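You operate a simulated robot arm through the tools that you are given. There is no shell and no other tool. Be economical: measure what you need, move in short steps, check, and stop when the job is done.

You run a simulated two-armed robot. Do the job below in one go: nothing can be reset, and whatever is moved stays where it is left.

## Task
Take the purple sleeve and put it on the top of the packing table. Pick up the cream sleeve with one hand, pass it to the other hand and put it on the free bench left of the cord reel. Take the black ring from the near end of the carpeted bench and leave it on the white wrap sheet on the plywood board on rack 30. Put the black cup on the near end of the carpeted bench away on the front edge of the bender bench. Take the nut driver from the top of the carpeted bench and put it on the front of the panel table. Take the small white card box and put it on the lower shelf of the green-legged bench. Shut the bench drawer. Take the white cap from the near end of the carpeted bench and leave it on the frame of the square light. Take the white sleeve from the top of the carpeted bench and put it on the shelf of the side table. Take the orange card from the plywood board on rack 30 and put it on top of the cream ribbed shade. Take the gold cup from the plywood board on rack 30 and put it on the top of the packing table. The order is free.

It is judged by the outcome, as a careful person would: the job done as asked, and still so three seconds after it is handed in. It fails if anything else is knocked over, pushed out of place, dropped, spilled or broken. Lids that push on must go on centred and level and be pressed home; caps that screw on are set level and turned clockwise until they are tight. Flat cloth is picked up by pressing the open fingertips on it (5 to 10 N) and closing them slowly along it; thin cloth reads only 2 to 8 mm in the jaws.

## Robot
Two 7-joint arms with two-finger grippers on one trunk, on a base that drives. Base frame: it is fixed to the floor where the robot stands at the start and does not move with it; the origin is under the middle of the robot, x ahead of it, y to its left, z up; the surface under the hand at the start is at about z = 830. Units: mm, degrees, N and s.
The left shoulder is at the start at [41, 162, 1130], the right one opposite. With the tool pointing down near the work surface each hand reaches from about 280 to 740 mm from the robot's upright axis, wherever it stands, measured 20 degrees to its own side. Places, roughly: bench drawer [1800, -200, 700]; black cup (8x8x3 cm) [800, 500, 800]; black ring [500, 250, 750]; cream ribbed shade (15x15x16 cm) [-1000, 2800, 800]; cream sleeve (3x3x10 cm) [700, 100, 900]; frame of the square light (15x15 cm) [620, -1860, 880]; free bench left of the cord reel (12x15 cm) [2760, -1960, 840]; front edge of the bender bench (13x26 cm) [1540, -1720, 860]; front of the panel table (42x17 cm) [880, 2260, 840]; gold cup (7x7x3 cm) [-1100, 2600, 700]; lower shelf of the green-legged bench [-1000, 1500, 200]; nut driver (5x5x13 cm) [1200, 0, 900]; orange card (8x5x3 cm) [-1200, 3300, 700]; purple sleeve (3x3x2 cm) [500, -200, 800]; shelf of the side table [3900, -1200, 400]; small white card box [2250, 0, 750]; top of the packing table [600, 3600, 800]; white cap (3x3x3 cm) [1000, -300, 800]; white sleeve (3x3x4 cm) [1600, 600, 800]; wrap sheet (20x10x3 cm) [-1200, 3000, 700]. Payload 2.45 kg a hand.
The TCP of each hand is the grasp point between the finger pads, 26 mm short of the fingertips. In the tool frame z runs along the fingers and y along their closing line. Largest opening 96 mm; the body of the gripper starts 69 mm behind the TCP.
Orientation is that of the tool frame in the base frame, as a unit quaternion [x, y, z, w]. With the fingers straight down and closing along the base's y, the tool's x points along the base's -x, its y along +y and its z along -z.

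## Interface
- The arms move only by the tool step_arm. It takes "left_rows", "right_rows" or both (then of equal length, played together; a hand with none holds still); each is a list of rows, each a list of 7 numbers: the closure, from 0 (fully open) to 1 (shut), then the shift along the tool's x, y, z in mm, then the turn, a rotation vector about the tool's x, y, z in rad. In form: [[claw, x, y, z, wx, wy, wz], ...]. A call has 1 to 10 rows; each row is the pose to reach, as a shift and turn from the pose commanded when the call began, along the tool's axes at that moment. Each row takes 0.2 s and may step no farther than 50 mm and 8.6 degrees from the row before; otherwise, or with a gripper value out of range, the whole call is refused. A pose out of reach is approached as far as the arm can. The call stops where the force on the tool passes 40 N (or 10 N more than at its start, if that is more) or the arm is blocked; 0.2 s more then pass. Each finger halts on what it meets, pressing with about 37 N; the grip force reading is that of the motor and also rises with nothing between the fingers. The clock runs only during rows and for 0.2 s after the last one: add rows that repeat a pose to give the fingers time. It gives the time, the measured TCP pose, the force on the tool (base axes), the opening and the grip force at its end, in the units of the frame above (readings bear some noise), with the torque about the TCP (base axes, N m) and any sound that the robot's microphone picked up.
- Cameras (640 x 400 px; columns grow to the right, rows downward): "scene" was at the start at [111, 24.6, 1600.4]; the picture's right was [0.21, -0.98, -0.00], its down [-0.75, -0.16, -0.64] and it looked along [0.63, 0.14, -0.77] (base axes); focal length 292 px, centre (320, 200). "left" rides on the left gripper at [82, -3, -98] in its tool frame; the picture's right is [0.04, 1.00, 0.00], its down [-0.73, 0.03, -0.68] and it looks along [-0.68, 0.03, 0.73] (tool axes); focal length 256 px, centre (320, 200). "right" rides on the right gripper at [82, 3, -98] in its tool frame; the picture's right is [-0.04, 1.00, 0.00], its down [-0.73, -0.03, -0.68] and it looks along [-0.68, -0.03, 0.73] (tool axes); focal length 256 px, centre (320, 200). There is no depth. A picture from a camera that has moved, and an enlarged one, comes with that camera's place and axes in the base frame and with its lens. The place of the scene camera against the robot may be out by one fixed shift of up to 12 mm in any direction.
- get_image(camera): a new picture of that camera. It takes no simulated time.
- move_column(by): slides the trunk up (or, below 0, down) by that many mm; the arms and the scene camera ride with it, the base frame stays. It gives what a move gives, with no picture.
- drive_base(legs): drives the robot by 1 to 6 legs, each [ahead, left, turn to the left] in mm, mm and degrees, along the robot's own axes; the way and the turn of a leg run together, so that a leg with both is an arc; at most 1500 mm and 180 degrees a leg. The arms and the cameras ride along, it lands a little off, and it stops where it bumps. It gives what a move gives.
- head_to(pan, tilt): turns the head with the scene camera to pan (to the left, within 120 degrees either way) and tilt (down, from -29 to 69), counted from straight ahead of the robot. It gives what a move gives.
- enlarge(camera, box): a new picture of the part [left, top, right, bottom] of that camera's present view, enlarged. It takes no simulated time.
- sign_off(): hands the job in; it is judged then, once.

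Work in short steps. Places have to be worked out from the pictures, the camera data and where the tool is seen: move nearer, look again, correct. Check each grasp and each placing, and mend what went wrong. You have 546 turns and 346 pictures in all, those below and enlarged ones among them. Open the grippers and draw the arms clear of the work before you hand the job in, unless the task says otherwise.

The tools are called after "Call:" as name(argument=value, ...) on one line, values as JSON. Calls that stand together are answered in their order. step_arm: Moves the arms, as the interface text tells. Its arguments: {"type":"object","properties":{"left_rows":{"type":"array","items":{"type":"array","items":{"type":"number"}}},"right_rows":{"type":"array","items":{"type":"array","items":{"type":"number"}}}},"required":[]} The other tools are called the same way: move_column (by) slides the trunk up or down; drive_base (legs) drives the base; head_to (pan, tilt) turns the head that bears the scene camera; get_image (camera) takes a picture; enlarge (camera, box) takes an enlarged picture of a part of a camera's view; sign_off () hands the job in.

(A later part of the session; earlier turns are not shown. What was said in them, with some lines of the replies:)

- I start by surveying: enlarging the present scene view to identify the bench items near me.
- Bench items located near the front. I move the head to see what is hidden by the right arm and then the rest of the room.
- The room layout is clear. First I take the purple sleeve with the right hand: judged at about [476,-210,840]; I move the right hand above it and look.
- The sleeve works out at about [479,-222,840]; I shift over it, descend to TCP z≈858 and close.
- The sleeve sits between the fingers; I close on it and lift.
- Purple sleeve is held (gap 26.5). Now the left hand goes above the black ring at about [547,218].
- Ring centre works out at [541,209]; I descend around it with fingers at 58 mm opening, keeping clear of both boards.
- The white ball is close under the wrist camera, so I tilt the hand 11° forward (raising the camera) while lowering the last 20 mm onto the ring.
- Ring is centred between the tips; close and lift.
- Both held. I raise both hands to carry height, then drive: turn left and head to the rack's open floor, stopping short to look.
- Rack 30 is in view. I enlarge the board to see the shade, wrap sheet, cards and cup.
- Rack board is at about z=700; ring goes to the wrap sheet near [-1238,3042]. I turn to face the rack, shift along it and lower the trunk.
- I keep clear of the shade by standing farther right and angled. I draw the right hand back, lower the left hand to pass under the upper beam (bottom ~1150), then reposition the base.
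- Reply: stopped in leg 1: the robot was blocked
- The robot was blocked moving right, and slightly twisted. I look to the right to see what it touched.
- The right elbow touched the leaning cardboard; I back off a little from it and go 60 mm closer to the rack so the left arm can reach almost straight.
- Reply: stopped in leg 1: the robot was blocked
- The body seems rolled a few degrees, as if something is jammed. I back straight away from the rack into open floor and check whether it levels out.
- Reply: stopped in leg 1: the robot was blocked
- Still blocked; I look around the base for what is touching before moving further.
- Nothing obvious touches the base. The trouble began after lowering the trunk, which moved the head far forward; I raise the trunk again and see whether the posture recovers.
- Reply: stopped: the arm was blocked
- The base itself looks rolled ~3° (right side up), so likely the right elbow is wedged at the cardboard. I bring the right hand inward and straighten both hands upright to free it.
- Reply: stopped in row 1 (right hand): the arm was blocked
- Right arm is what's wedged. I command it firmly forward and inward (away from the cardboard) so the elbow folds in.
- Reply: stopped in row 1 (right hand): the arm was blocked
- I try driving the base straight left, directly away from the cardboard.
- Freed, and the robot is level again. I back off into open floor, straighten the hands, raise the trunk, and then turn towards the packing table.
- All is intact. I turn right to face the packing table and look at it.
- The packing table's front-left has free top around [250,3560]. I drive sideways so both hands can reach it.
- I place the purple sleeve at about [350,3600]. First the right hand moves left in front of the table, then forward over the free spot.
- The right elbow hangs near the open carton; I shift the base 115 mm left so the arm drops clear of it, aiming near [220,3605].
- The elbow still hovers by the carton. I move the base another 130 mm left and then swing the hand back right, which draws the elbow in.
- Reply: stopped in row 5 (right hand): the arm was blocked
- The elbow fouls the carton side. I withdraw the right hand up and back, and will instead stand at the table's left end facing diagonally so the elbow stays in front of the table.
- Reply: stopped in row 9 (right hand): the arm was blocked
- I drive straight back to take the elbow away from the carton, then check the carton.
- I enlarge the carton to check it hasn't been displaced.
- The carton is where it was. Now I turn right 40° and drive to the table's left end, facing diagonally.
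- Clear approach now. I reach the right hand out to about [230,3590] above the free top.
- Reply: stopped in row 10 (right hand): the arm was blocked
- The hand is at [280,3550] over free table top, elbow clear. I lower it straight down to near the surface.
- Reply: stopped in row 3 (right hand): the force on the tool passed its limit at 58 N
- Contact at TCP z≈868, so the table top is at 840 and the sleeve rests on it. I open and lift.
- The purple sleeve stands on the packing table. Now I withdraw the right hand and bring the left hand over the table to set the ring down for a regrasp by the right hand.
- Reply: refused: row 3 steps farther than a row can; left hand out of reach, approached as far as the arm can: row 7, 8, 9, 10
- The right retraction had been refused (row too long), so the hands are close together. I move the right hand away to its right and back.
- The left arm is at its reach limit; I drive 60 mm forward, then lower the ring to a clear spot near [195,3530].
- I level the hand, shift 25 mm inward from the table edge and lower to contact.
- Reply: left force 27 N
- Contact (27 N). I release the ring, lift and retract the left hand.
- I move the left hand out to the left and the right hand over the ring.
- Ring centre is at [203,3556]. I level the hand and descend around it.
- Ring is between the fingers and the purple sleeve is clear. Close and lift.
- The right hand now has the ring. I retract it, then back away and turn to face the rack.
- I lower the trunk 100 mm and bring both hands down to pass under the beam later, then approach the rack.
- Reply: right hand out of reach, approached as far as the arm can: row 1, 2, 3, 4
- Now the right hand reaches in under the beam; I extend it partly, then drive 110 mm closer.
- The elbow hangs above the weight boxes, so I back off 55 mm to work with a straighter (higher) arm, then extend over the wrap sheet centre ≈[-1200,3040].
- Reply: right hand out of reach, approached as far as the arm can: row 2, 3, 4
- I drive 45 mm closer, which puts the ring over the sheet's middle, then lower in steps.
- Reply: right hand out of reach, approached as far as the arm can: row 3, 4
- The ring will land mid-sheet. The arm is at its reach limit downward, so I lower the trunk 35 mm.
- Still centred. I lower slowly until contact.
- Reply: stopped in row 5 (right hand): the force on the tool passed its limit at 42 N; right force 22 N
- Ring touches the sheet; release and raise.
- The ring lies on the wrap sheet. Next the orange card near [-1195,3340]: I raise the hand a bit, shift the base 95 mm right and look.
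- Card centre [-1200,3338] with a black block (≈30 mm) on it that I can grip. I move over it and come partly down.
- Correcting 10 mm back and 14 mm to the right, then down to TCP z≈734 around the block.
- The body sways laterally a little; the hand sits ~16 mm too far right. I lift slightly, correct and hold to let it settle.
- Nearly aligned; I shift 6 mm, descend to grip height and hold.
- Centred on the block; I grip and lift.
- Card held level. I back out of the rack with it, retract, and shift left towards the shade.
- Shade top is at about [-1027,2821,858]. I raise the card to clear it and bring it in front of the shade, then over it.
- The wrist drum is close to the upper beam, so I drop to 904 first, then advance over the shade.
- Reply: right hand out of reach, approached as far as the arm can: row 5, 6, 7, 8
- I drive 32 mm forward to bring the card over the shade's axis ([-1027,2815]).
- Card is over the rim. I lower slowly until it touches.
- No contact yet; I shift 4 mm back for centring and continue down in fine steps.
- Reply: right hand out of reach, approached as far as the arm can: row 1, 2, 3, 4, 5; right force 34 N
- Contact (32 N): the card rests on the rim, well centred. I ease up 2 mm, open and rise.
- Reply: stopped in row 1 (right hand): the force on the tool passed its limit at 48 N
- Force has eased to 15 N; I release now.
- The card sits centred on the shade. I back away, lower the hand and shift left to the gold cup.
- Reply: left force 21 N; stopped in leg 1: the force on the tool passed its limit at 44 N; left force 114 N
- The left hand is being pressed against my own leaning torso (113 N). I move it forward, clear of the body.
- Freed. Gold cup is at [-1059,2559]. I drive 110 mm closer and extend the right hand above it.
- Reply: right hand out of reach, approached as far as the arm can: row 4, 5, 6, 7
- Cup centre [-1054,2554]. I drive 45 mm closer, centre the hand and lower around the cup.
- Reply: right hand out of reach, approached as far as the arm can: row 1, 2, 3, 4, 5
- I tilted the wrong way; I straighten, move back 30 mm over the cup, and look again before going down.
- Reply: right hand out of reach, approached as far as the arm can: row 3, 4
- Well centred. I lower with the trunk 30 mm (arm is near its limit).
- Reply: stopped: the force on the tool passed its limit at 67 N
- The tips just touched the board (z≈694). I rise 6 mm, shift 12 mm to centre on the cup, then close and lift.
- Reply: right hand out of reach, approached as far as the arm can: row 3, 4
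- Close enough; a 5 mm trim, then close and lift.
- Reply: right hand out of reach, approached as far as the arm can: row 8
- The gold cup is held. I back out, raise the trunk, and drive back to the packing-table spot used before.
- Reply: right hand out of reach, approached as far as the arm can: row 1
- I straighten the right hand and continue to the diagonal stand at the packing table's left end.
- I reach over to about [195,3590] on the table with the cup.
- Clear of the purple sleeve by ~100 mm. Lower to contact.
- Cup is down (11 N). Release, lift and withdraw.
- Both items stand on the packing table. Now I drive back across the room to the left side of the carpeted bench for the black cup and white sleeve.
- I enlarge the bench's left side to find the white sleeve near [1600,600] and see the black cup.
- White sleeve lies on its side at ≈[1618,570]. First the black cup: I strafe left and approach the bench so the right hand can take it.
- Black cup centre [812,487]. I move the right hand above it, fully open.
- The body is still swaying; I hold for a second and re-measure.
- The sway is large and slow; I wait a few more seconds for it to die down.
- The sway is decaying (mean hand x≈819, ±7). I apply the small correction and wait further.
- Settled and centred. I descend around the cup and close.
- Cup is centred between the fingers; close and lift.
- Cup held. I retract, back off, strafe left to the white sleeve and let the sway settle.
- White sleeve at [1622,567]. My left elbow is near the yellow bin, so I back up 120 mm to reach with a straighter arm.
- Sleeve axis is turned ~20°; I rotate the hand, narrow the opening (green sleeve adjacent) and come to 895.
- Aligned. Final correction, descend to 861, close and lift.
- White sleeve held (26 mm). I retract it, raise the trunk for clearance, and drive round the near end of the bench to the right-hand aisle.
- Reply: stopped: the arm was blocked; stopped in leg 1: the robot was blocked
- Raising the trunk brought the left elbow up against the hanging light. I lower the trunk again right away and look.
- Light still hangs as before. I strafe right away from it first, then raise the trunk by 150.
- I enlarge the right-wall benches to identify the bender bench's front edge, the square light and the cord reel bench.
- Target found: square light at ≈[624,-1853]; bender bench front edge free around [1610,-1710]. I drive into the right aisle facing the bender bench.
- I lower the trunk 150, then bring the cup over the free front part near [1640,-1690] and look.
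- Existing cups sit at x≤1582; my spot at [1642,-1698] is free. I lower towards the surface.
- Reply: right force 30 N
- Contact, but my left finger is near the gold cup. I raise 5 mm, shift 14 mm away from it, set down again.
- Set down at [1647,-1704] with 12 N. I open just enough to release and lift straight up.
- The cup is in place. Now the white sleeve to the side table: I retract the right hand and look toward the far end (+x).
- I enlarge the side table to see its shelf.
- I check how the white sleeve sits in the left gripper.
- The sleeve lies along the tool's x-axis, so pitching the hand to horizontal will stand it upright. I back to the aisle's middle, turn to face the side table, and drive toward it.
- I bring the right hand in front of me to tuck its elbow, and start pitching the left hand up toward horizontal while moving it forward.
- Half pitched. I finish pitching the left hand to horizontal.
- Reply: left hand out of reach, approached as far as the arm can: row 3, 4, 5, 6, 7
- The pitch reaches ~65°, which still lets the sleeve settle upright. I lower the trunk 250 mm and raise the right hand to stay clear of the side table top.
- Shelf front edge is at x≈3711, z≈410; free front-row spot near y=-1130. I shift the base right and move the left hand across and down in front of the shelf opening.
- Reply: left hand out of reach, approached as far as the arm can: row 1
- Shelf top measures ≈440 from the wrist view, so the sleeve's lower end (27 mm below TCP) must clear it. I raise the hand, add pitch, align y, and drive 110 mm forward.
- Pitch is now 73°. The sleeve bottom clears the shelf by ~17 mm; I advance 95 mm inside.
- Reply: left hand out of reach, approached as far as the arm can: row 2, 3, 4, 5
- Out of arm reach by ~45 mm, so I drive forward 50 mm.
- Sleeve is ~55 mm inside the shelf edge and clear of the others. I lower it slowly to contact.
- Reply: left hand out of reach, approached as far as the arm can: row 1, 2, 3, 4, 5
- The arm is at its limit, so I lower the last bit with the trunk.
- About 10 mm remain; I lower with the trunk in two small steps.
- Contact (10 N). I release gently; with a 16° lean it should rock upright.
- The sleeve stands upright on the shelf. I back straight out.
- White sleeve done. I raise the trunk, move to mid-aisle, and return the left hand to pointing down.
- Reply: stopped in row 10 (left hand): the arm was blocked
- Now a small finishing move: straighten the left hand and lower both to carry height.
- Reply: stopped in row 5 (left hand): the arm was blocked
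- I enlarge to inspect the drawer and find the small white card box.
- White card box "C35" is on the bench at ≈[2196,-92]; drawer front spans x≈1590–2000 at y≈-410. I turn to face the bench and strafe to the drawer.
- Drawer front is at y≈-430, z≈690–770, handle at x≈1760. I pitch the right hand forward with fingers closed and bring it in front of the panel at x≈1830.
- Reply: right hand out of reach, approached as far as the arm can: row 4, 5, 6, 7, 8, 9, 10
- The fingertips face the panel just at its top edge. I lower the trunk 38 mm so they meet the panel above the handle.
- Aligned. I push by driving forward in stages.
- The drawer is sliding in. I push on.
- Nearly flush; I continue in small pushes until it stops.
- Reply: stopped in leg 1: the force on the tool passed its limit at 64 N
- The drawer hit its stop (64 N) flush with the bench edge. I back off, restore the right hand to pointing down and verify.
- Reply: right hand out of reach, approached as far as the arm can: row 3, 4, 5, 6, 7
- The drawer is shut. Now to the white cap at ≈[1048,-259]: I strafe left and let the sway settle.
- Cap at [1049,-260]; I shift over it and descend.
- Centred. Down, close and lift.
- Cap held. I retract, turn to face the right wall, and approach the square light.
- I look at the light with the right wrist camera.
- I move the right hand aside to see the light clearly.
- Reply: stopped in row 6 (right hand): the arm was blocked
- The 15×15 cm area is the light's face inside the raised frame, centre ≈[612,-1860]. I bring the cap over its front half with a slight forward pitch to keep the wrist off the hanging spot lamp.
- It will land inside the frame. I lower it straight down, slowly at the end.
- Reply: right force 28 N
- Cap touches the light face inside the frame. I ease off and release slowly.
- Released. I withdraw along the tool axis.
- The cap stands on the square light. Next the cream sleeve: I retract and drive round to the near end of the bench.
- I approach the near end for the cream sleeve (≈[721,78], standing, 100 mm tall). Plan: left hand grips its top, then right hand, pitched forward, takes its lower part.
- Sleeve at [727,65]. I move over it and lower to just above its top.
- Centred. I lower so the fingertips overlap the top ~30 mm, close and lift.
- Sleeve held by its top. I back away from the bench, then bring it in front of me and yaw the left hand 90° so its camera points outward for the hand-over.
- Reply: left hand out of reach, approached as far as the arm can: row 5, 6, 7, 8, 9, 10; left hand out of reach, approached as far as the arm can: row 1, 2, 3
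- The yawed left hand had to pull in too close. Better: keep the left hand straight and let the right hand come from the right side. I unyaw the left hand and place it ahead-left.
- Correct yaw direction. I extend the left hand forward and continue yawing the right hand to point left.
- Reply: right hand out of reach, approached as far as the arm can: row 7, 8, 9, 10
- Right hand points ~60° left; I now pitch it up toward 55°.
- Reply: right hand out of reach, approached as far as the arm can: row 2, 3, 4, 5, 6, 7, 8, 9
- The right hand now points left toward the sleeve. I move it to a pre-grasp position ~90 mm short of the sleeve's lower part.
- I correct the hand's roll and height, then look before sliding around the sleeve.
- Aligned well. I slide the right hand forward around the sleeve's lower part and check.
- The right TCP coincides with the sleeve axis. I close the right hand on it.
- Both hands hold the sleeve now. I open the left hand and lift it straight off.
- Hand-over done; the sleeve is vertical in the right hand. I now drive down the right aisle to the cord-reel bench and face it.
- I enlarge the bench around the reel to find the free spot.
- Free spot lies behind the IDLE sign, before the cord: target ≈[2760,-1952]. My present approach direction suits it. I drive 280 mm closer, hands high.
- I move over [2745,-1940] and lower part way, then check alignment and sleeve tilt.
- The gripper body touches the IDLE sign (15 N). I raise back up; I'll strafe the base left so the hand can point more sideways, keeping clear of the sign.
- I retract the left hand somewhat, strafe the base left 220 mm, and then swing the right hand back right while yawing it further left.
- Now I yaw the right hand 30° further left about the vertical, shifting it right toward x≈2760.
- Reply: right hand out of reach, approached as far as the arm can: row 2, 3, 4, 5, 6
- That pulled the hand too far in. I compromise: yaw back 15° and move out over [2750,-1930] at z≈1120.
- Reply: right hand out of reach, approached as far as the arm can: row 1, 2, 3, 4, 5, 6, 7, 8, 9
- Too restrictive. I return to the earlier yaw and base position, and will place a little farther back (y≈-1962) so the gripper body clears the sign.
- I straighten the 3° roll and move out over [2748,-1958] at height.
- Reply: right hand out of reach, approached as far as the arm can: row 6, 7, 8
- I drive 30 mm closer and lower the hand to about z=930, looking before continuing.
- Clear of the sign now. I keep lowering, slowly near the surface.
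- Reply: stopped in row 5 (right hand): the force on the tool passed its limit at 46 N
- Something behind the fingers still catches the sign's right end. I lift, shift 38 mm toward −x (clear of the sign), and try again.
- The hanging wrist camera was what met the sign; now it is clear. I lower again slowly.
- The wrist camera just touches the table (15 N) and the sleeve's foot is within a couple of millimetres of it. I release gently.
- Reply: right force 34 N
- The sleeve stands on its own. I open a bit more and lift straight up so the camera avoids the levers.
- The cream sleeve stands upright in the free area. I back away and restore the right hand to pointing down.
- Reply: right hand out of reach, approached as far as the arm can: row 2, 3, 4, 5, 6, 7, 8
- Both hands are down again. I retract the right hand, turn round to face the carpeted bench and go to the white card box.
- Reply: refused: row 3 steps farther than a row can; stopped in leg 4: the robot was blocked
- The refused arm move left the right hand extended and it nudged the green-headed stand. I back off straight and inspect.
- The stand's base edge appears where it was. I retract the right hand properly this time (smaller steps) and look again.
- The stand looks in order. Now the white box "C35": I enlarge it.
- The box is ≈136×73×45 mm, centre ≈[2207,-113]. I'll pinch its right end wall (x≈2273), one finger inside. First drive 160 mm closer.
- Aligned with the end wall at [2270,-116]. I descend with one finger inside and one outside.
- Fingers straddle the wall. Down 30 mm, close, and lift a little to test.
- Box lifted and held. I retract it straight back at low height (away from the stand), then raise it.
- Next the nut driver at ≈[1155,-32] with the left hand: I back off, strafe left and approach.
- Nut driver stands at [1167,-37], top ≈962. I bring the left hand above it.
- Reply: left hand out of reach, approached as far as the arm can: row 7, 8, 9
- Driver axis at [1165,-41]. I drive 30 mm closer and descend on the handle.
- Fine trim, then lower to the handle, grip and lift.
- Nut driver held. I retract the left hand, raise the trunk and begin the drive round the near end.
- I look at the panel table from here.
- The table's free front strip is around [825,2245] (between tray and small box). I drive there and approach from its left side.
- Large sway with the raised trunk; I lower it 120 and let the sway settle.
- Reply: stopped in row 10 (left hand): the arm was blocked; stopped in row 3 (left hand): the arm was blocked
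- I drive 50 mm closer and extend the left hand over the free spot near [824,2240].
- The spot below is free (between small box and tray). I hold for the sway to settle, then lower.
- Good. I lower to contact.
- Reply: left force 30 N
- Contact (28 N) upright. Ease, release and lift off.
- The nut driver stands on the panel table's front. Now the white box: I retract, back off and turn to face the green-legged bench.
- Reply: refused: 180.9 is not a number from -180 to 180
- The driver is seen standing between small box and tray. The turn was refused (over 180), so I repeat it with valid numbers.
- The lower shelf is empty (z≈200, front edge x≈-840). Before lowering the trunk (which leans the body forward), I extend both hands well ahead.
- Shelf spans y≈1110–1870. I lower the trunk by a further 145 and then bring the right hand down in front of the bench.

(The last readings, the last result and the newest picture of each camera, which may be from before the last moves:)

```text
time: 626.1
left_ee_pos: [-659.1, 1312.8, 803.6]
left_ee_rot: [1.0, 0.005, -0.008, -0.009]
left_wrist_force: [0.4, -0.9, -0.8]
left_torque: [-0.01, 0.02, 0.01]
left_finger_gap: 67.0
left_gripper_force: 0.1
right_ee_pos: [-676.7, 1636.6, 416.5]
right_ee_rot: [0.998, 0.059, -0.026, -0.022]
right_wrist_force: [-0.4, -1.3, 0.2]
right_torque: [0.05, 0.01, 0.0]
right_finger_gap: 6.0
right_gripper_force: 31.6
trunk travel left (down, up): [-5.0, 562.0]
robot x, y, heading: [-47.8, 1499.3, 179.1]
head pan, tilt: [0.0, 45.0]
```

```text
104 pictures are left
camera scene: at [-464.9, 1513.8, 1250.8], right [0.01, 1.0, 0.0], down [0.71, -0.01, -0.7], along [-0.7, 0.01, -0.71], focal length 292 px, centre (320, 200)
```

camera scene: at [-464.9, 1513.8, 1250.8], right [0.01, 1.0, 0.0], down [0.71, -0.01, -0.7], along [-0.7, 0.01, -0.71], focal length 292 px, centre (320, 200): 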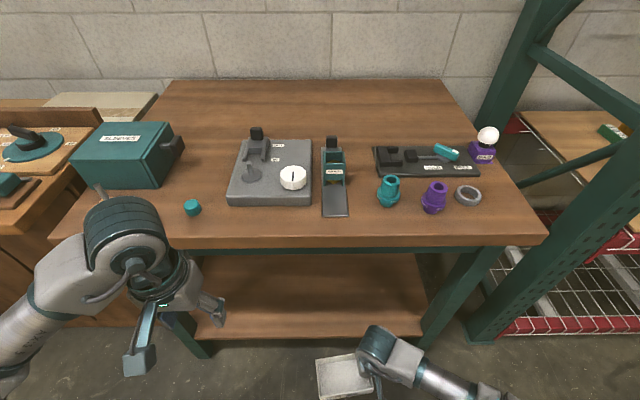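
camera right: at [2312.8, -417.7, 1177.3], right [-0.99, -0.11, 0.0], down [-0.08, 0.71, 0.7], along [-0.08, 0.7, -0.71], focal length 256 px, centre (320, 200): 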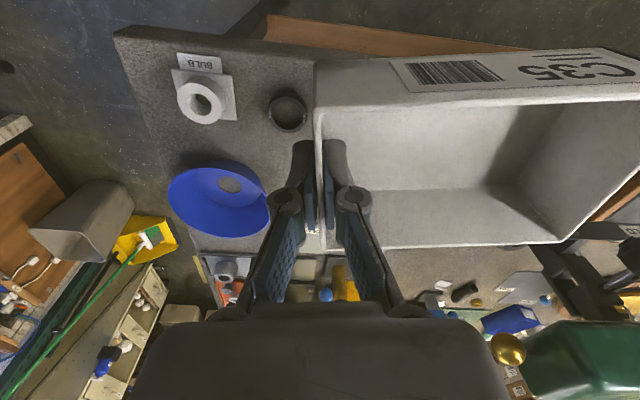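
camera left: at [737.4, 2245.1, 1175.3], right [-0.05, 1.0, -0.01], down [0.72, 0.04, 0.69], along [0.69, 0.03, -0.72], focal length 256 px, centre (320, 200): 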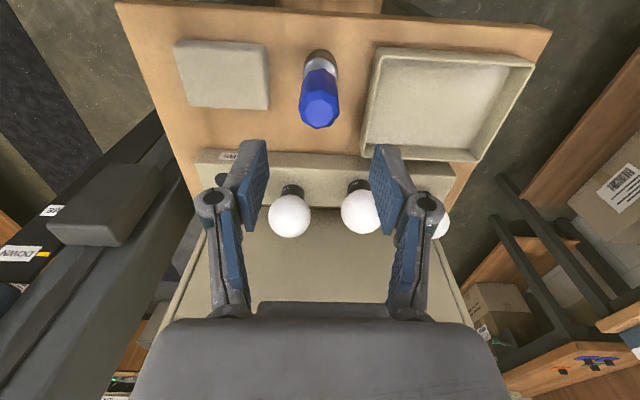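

The hand is down at z≈416 in front of the opening. I lower to 300, then move in: drive 100 mm and extend.

Call:
step_arm(right_rows=[[1, 0, 0, 40, 0, 0, 0], [1, 0, 0, 80, 0, 0, 0], [1, 0, 0, 115, 0, 0, 0], [1, 0, 0, 115, 0, 0, 0]])

Call:
drive_base(legs=[[100, 0, 0]])

Call:
get_image(camera="right")

Call:
get_image(camera="scene")

```text
time: 627.1
left_ee_pos: [-657.1, 1311.6, 804.0]
left_ee_rot: [1.0, 0.006, -0.01, -0.008]
left_wrist_force: [0.1, 0.4, 0.5]
left_torque: [-0.01, -0.01, 0.02]
left_finger_gap: 67.3
left_gripper_force: 0.1
right_ee_pos: [-682.8, 1640.4, 302.2]
right_ee_rot: [0.998, 0.059, -0.027, -0.022]
right_wrist_force: [0.3, 0.0, -0.6]
right_torque: [0.04, 0.03, 0.02]
right_finger_gap: 6.2
right_gripper_force: 31.8
trunk travel left (down, up): [-5.0, 562.0]
robot x, y, heading: [-44.1, 1502.2, 179.3]
head pan, tilt: [0.0, 45.0]
```

```text
time: 628.3
left_ee_pos: [-758.9, 1311.9, 802.3]
left_ee_rot: [1.0, 0.005, -0.008, -0.009]
left_wrist_force: [-0.7, 0.3, 0.1]
left_torque: [0.0, -0.01, 0.03]
left_finger_gap: 67.3
left_gripper_force: 0.0
right_ee_pos: [-782.7, 1642.6, 300.9]
right_ee_rot: [0.998, 0.059, -0.026, -0.022]
right_wrist_force: [0.7, -0.2, -1.1]
right_torque: [0.07, 0.02, 0.03]
right_finger_gap: 6.2
right_gripper_force: 31.1
trunk travel left (down, up): [-5.0, 562.0]
robot x, y, heading: [-147.6, 1501.3, 179.1]
head pan, tilt: [0.0, 45.0]
```

```text
103 pictures are left
camera right: at [-697.2, 1645.6, 395.2], right [0.08, -1.0, -0.05], down [-0.69, -0.09, 0.71], along [-0.72, -0.02, -0.7], focal length 256 px, centre (320, 200)
```

right: 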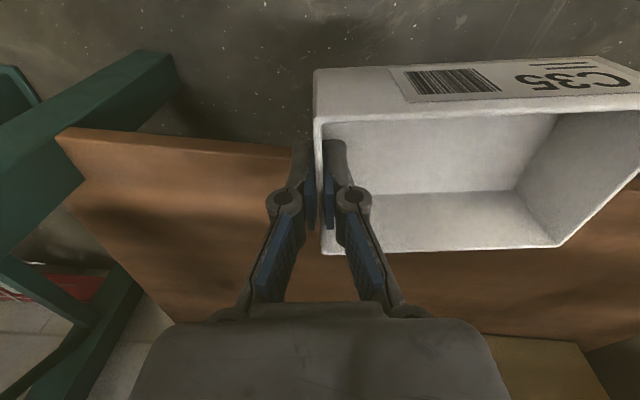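

```text
102 pictures are left
camera scene: at [-565.2, 1514.8, 1250.7], right [0.01, 1.0, 0.0], down [0.71, -0.01, -0.7], along [-0.7, 0.01, -0.71], focal length 292 px, centre (320, 200)
```

scene: 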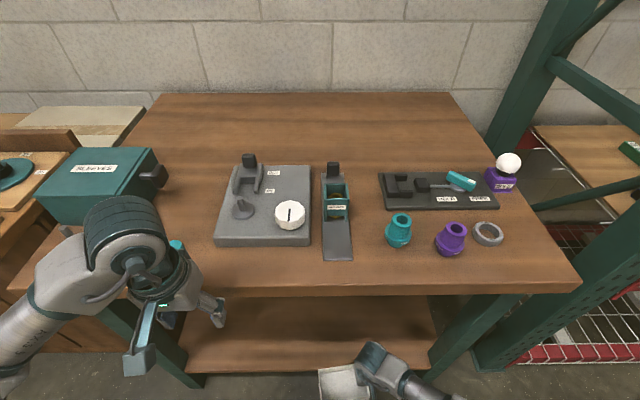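

All clear. I extend the right hand 190 mm into the shelf space.

Call:
step_arm(right_rows=[[1, -40, 0, 0, 0, 0, 0], [1, -80, 0, 0, 0, 0, 0], [1, -120, 0, 0, 0, 0, 0], [1, -160, 0, 0, 0, 0, 0], [1, -190, 0, 0, 0, 0, 0], [1, -190, 0, 0, 0, 0, 0]])

Call:
get_image(camera="right")

```text
time: 629.7
left_ee_pos: [-752.9, 1310.3, 805.3]
left_ee_rot: [1.0, 0.004, -0.013, -0.01]
left_wrist_force: [-0.4, -1.2, -0.5]
left_torque: [0.03, 0.0, 0.01]
left_finger_gap: 67.0
left_gripper_force: 0.2
right_ee_pos: [-884.0, 1642.2, 349.5]
right_ee_rot: [0.998, 0.059, -0.029, -0.024]
right_wrist_force: [-0.1, -0.4, -0.5]
right_torque: [0.05, 0.01, 0.02]
right_finger_gap: 5.9
right_gripper_force: 31.3
right hand out of reach, approached as far as the arm can: row 3, 4, 5, 6
trunk travel left (down, up): [-5.0, 562.0]
robot x, y, heading: [-144.5, 1502.1, 178.9]
head pan, tilt: [0.0, 45.0]
```

```text
101 pictures are left
camera right: at [-798.4, 1645.4, 442.3], right [0.08, -1.0, -0.05], down [-0.69, -0.09, 0.72], along [-0.72, -0.02, -0.69], focal length 256 px, centre (320, 200)
```

right: 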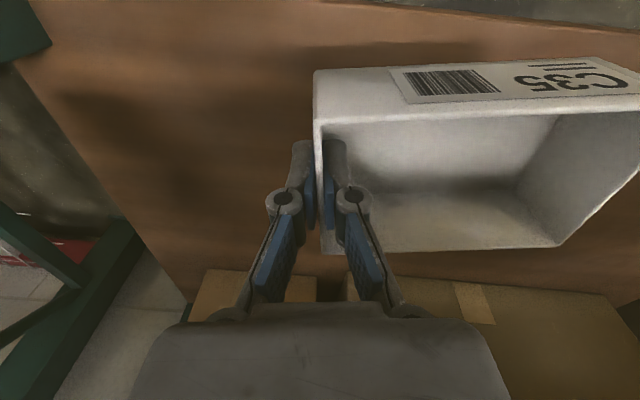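

Out of reach, so I need the base closer; first I raise the left hand 250 mm so it will pass above the bench top.

Call:
step_arm(left_rows=[[0.3, 0, 0, -45, 0, 0, 0], [0.3, 0, 0, -90, 0, 0, 0], [0.3, 0, 0, -135, 0, 0, 0], [0.3, 0, 0, -180, 0, 0, 0], [0.3, 0, 0, -225, 0, 0, 0], [0.3, 0, 0, -260, 0, 0, 0], [0.3, 0, 0, -260, 0, 0, 0]])

```text
time: 631.3
left_ee_pos: [-754.6, 1315.1, 1011.9]
left_ee_rot: [1.0, 0.004, -0.014, -0.009]
left_wrist_force: [-0.5, -0.5, 0.2]
left_torque: [-0.02, -0.01, -0.03]
left_finger_gap: 67.4
left_gripper_force: 0.0
left hand out of reach, approached as far as the arm can: row 5, 6, 7
right_ee_pos: [-883.6, 1644.2, 348.5]
right_ee_rot: [0.998, 0.058, -0.029, -0.022]
right_wrist_force: [0.1, -0.1, -1.8]
right_torque: [0.06, 0.01, -0.05]
right_finger_gap: 6.0
right_gripper_force: 31.4
trunk travel left (down, up): [-5.0, 562.0]
robot x, y, heading: [-140.2, 1502.9, 179.1]
head pan, tilt: [0.0, 45.0]
```

Call:
drive_base(legs=[[85, 0, 0]])

Call:
get_image(camera="right")

Call:
get_image(camera="scene")

```text
time: 632.4
left_ee_pos: [-841.4, 1317.4, 1010.3]
left_ee_rot: [1.0, 0.006, -0.013, -0.009]
left_wrist_force: [0.5, 0.9, -0.3]
left_torque: [-0.01, -0.02, 0.02]
left_finger_gap: 67.3
left_gripper_force: 0.0
right_ee_pos: [-971.2, 1644.9, 346.8]
right_ee_rot: [0.998, 0.058, -0.028, -0.022]
right_wrist_force: [-0.7, 0.0, -1.0]
right_torque: [0.03, 0.0, -0.01]
right_finger_gap: 6.1
right_gripper_force: 31.7
trunk travel left (down, up): [-5.0, 562.0]
robot x, y, heading: [-227.8, 1503.9, 179.2]
head pan, tilt: [0.0, 45.0]
```

```text
100 pictures are left
camera right: at [-884.6, 1648.1, 440.8], right [0.08, -1.0, -0.05], down [-0.69, -0.09, 0.72], along [-0.72, -0.02, -0.69], focal length 256 px, centre (320, 200)
```

right: 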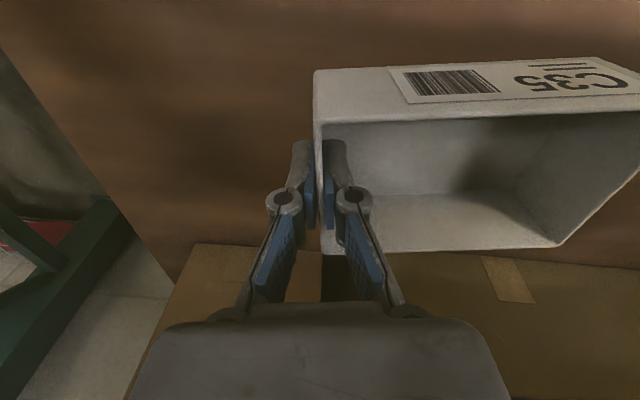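

```text
99 pictures are left
camera scene: at [-651.4, 1516.2, 1250.7], right [0.01, 1.0, 0.0], down [0.71, -0.01, -0.7], along [-0.7, 0.01, -0.71], focal length 292 px, centre (320, 200)
```

scene: 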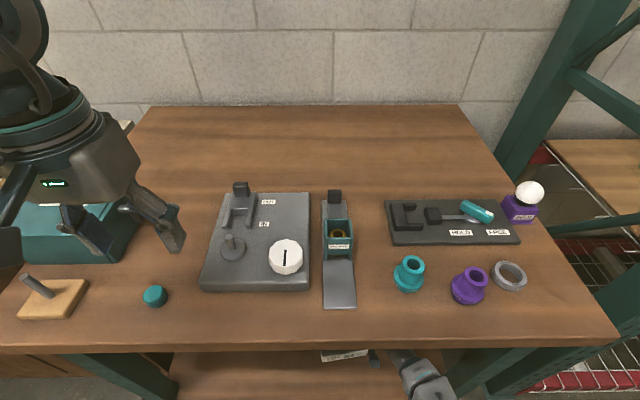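

The arm's downward reach is limited here, so I bring the base ~105 mm closer while pulling the hand back, aiming to set the box at x≈-905.

Call:
step_arm(right_rows=[[1, 35, 0, 15, 0, 0, 0], [1, 70, 0, 30, 0, 0, 0], [1, 100, 0, 45, 0, 0, 0], [1, 100, 0, 45, 0, 0, 0]])

Call:
drive_base(legs=[[60, 0, 0]])

Call:
get_image(camera="scene")

```text
time: 633.4
left_ee_pos: [-834.4, 1316.4, 1016.5]
left_ee_rot: [1.0, 0.005, -0.018, -0.01]
left_wrist_force: [-0.4, 0.7, 0.7]
left_torque: [-0.02, 0.03, 0.02]
left_finger_gap: 67.1
left_gripper_force: 0.0
right_ee_pos: [-872.7, 1659.7, 302.3]
right_ee_rot: [0.997, 0.059, -0.033, -0.023]
right_wrist_force: [-0.2, -0.3, -1.3]
right_torque: [0.03, -0.01, 0.0]
right_finger_gap: 6.0
right_gripper_force: 31.2
trunk travel left (down, up): [-5.0, 562.0]
robot x, y, heading: [-230.3, 1508.2, 179.2]
head pan, tilt: [0.0, 45.0]
```

```text
time: 634.3
left_ee_pos: [-896.8, 1319.5, 1014.3]
left_ee_rot: [1.0, 0.006, -0.016, -0.009]
left_wrist_force: [-0.8, 1.2, -0.6]
left_torque: [-0.03, -0.05, 0.02]
left_finger_gap: 67.3
left_gripper_force: 0.0
right_ee_pos: [-931.7, 1660.9, 301.8]
right_ee_rot: [0.998, 0.058, -0.032, -0.022]
right_wrist_force: [0.7, -0.4, -0.5]
right_torque: [0.04, 0.02, -0.02]
right_finger_gap: 6.0
right_gripper_force: 31.5
trunk travel left (down, up): [-5.0, 562.0]
robot x, y, heading: [-289.6, 1509.2, 179.4]
head pan, tilt: [0.0, 45.0]
```

```text
98 pictures are left
camera scene: at [-710.8, 1517.9, 1250.6], right [0.01, 1.0, 0.0], down [0.71, -0.01, -0.7], along [-0.7, 0.01, -0.71], focal length 292 px, centre (320, 200)
```

scene: 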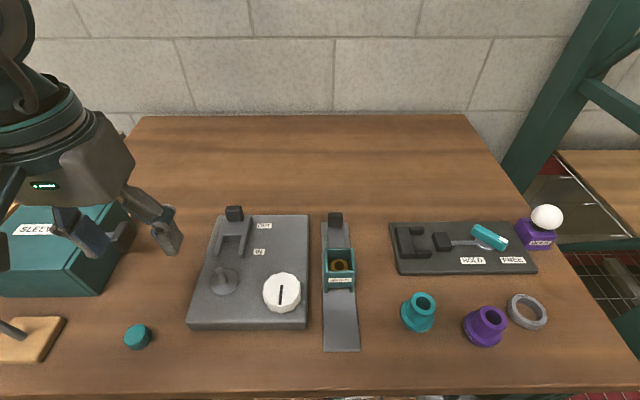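

Now I lower the right hand toward the shelf in small steps.

Call:
step_arm(right_rows=[[1, 8, 0, 20, 0, 0, 0], [1, 16, 0, 40, 0, 0, 0], [1, 22, 0, 52, 0, 0, 0], [1, 22, 0, 58, 0, 0, 0], [1, 22, 0, 63, 0, 0, 0], [1, 22, 0, 66, 0, 0, 0]])

Call:
get_image(camera="right")

```text
time: 635.5
left_ee_pos: [-885.5, 1318.4, 1019.1]
left_ee_rot: [1.0, 0.005, -0.017, -0.008]
left_wrist_force: [0.6, 0.4, 0.1]
left_torque: [-0.01, -0.02, -0.04]
left_finger_gap: 67.1
left_gripper_force: 0.1
right_ee_pos: [-916.4, 1665.1, 249.7]
right_ee_rot: [0.997, 0.058, -0.041, -0.021]
right_wrist_force: [4.3, 2.7, 20.5]
right_torque: [-1.2, -0.35, 0.0]
right_finger_gap: 5.8
right_gripper_force: 32.1
trunk travel left (down, up): [-5.0, 562.0]
robot x, y, heading: [-287.0, 1506.1, 178.9]
head pan, tilt: [0.0, 45.0]
stopped in row 5 (right hand): the force on the tool passed its limit at 44 N (the readings are from after the stop); the commanded pose is now the measured one
```

```text
97 pictures are left
camera right: at [-827.7, 1668.0, 341.1], right [0.07, -1.0, -0.04], down [-0.67, -0.08, 0.74], along [-0.74, -0.02, -0.68], focal length 256 px, centre (320, 200)
```

right: 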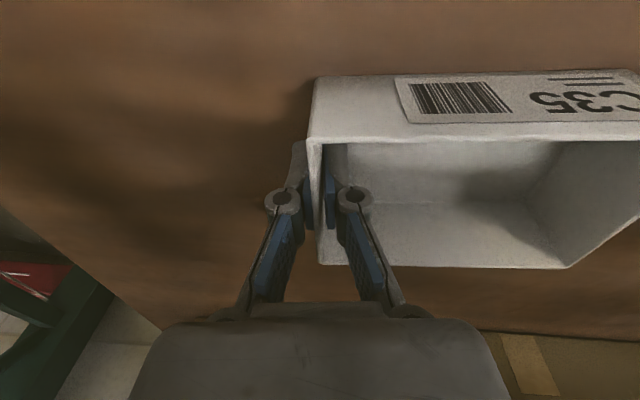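

The box rests on the shelf (force centred under the box). I open the fingers gently and rise.

Call:
step_arm(right_rows=[[0.85, 0, 0, 0, 0, 0, 0], [0.75, 0, 0, 0, 0, 0, 0], [0.68, 0, 0, 0, 0, 0, 0], [0.68, 0, 0, 0, 0, 0, 0], [0.68, 0, 0, -15, 0, 0, 0], [0.68, 0, 0, -40, 0, 0, 0], [0.68, 0, 0, -75, 0, 0, 0], [0.68, 0, 0, -75, 0, 0, 0]])

Call:
get_image(camera="right")

```text
time: 637.3
left_ee_pos: [-886.0, 1318.9, 1018.7]
left_ee_rot: [1.0, 0.005, -0.017, -0.009]
left_wrist_force: [0.8, 0.0, -0.3]
left_torque: [0.01, 0.01, 0.01]
left_finger_gap: 67.2
left_gripper_force: 0.0
right_ee_pos: [-907.8, 1662.7, 324.3]
right_ee_rot: [0.997, 0.058, -0.04, -0.023]
right_wrist_force: [0.2, 0.4, -0.3]
right_torque: [-0.02, 0.02, -0.03]
right_finger_gap: 30.7
right_gripper_force: 0.1
trunk travel left (down, up): [-5.0, 562.0]
robot x, y, heading: [-285.9, 1503.7, 179.3]
head pan, tilt: [0.0, 45.0]
```

```text
96 pictures are left
camera right: at [-820.0, 1666.2, 415.6], right [0.07, -1.0, -0.05], down [-0.67, -0.08, 0.73], along [-0.74, -0.02, -0.68], focal length 256 px, centre (320, 200)
```

right: 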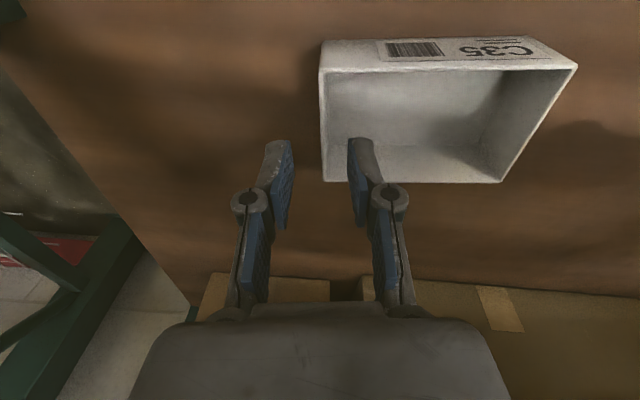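

The box sits on the lower shelf. I back out and raise the trunk.

Call:
drive_base(legs=[[-350, 0, 0]])

Call:
move_column(by=290)

Call:
get_image(camera="scene")

```text
time: 639.6
left_ee_pos: [-534.4, 1312.8, 1018.1]
left_ee_rot: [1.0, 0.007, -0.016, -0.008]
left_wrist_force: [0.6, -0.2, -0.2]
left_torque: [0.04, 0.0, 0.02]
left_finger_gap: 67.3
left_gripper_force: 0.0
right_ee_pos: [-557.7, 1657.9, 325.5]
right_ee_rot: [0.997, 0.059, -0.042, -0.023]
right_wrist_force: [-0.4, -0.3, 1.5]
right_torque: [-0.01, 0.0, -0.02]
right_finger_gap: 30.8
right_gripper_force: 0.0
trunk travel left (down, up): [-5.0, 562.0]
robot x, y, heading: [59.4, 1499.1, 179.3]
head pan, tilt: [0.0, 45.0]
```

```text
time: 642.5
left_ee_pos: [-493.9, 1311.4, 1360.9]
left_ee_rot: [0.998, 0.006, -0.064, -0.011]
left_wrist_force: [-0.3, -0.1, -0.1]
left_torque: [0.01, 0.0, 0.0]
left_finger_gap: 67.3
left_gripper_force: 0.1
right_ee_pos: [-557.6, 1657.5, 616.1]
right_ee_rot: [0.997, 0.059, -0.043, -0.022]
right_wrist_force: [-0.9, 0.9, -1.0]
right_torque: [-0.01, 0.0, -0.01]
right_finger_gap: 31.1
right_gripper_force: 0.0
trunk travel left (down, up): [-295.0, 272.0]
robot x, y, heading: [63.6, 1496.4, 179.2]
head pan, tilt: [0.0, 45.0]
```

```text
95 pictures are left
camera scene: at [-59.4, 1508.1, 1601.7], right [0.01, 1.0, 0.0], down [0.71, -0.01, -0.7], along [-0.7, 0.01, -0.71], focal length 292 px, centre (320, 200)
```

scene: 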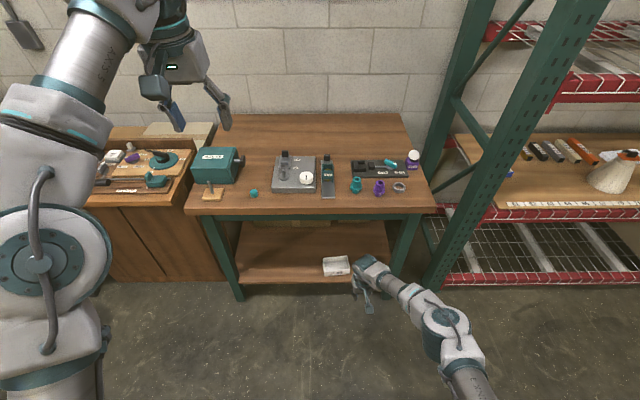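

The box is on the shelf and clear. I do a final check of the rack (card on shade, ring on wrap sheet) and settle the arms.

Call:
step_arm(left_rows=[[0.3, 0, 0, 45, 0, 0, 0], [0.3, 0, 0, 90, 0, 0, 0], [0.3, 0, 0, 135, 0, 0, 0], [0.3, 0, 0, 180, 0, 0, 0], [0.3, 0, 0, 225, 0, 0, 0], [0.3, 0, 0, 250, 0, 0, 0]], right_rows=[[0.3, 0, 0, -45, 0, 0, 0], [0.3, 0, 0, -90, 0, 0, 0], [0.3, 0, 0, -135, 0, 0, 0], [0.3, 0, 0, -180, 0, 0, 0], [0.3, 0, 0, -225, 0, 0, 0], [0.3, 0, 0, -270, 0, 0, 0]])

Call:
head_to(pan=-55, tilt=30)

Call:
enlarge(camera="scene", box=[120, 120, 440, 320])

Call:
head_to(pan=-110, tilt=25)

Call:
get_image(camera="scene")

```text
time: 643.9
left_ee_pos: [-525.0, 1316.0, 1114.5]
left_ee_rot: [0.998, 0.006, -0.067, -0.011]
left_wrist_force: [0.2, 0.4, -0.3]
left_torque: [-0.04, -0.01, -0.02]
left_finger_gap: 66.9
left_gripper_force: 0.0
right_ee_pos: [-531.7, 1646.0, 886.8]
right_ee_rot: [0.997, 0.059, -0.044, -0.023]
right_wrist_force: [-0.5, 0.5, -0.3]
right_torque: [0.01, 0.0, 0.0]
right_finger_gap: 67.2
right_gripper_force: 0.1
trunk travel left (down, up): [-295.0, 272.0]
robot x, y, heading: [65.9, 1501.4, 179.3]
head pan, tilt: [0.0, 45.0]
```

```text
time: 645.1
left_ee_pos: [-524.8, 1316.6, 1114.3]
left_ee_rot: [0.998, 0.006, -0.064, -0.011]
left_wrist_force: [-0.7, -0.1, -0.8]
left_torque: [-0.02, 0.01, -0.03]
left_finger_gap: 67.4
left_gripper_force: 0.1
right_ee_pos: [-531.8, 1647.4, 885.9]
right_ee_rot: [0.997, 0.059, -0.044, -0.023]
right_wrist_force: [-0.2, -0.7, -1.2]
right_torque: [-0.01, 0.01, -0.01]
right_finger_gap: 67.4
right_gripper_force: 0.1
trunk travel left (down, up): [-295.0, 272.0]
robot x, y, heading: [62.8, 1499.3, 179.3]
head pan, tilt: [-55.0, 30.0]
```

```text
2.00 times, centred on (280, 220) of scene
camera zoom: at [-29.1, 1581.7, 1624.6], right [0.83, 0.56, 0.0], down [0.29, -0.41, -0.86], along [-0.49, 0.72, -0.5], focal length 585 px, centre (400, 160)
```

zoom: 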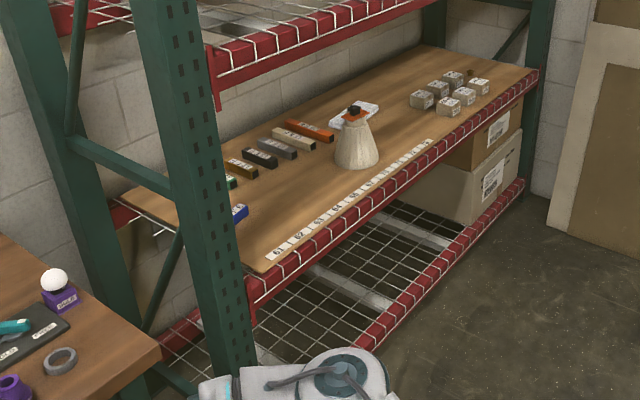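

```text
time: 646.4
left_ee_pos: [-523.9, 1314.9, 1113.9]
left_ee_rot: [0.998, 0.006, -0.065, -0.01]
left_wrist_force: [0.2, 0.5, 0.8]
left_torque: [0.01, -0.01, 0.01]
left_finger_gap: 67.3
left_gripper_force: 0.0
right_ee_pos: [-532.2, 1646.8, 886.4]
right_ee_rot: [0.997, 0.059, -0.043, -0.023]
right_wrist_force: [-0.5, 0.7, 0.0]
right_torque: [-0.05, 0.0, 0.0]
right_finger_gap: 67.2
right_gripper_force: 0.1
trunk travel left (down, up): [-295.0, 272.0]
robot x, y, heading: [60.4, 1498.2, 179.0]
head pan, tilt: [-110.0, 25.0]
```

```text
93 pictures are left
camera scene: at [54.5, 1593.2, 1633.0], right [0.94, -0.35, 0.0], down [-0.14, -0.4, -0.91], along [0.32, 0.85, -0.42], focal length 292 px, centre (320, 200)
```

scene: 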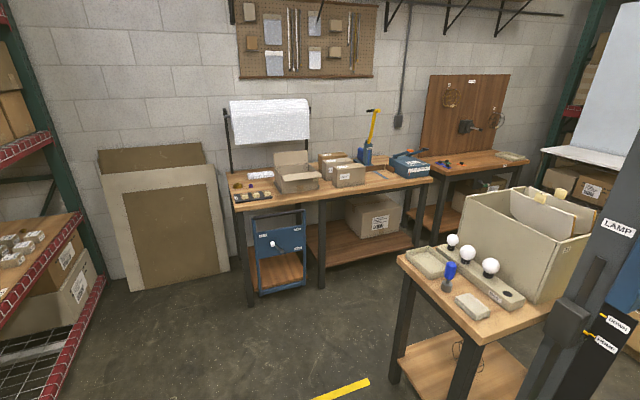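

All placements seen are in order, the grippers are open and the arms are clear; I hand the job in.

Call:
sign_off()

```text
The job is handed in.
```

I did all eleven parts of the job and handed it in, with both grippers open and the arms clear.

I saw each item in place right after setting it down. The last look before handing in covered only the rack, the packing table and the panel table.

These could matter for the judging:

- **White cap:** it stands on the light's face inside the raised rim, not on the rim itself. I took that 15×15 cm face as the spot you meant.
- **Cream sleeve:** it stands about 45 mm toward the cord reel from the middle of the free spot, because the IDLE sign was in the way.
- **Contacts on the way:** I nudged the green-headed stand on the carpeted bench, and pressed briefly on the IDLE sign. An arm pushed against the cardboard sheets by the rack. I probably also touched the open carton on the packing table and the hanging light. Nothing fell, and as far as I could see nothing had moved. I could check the stand and the carton only roughly against earlier pictures.
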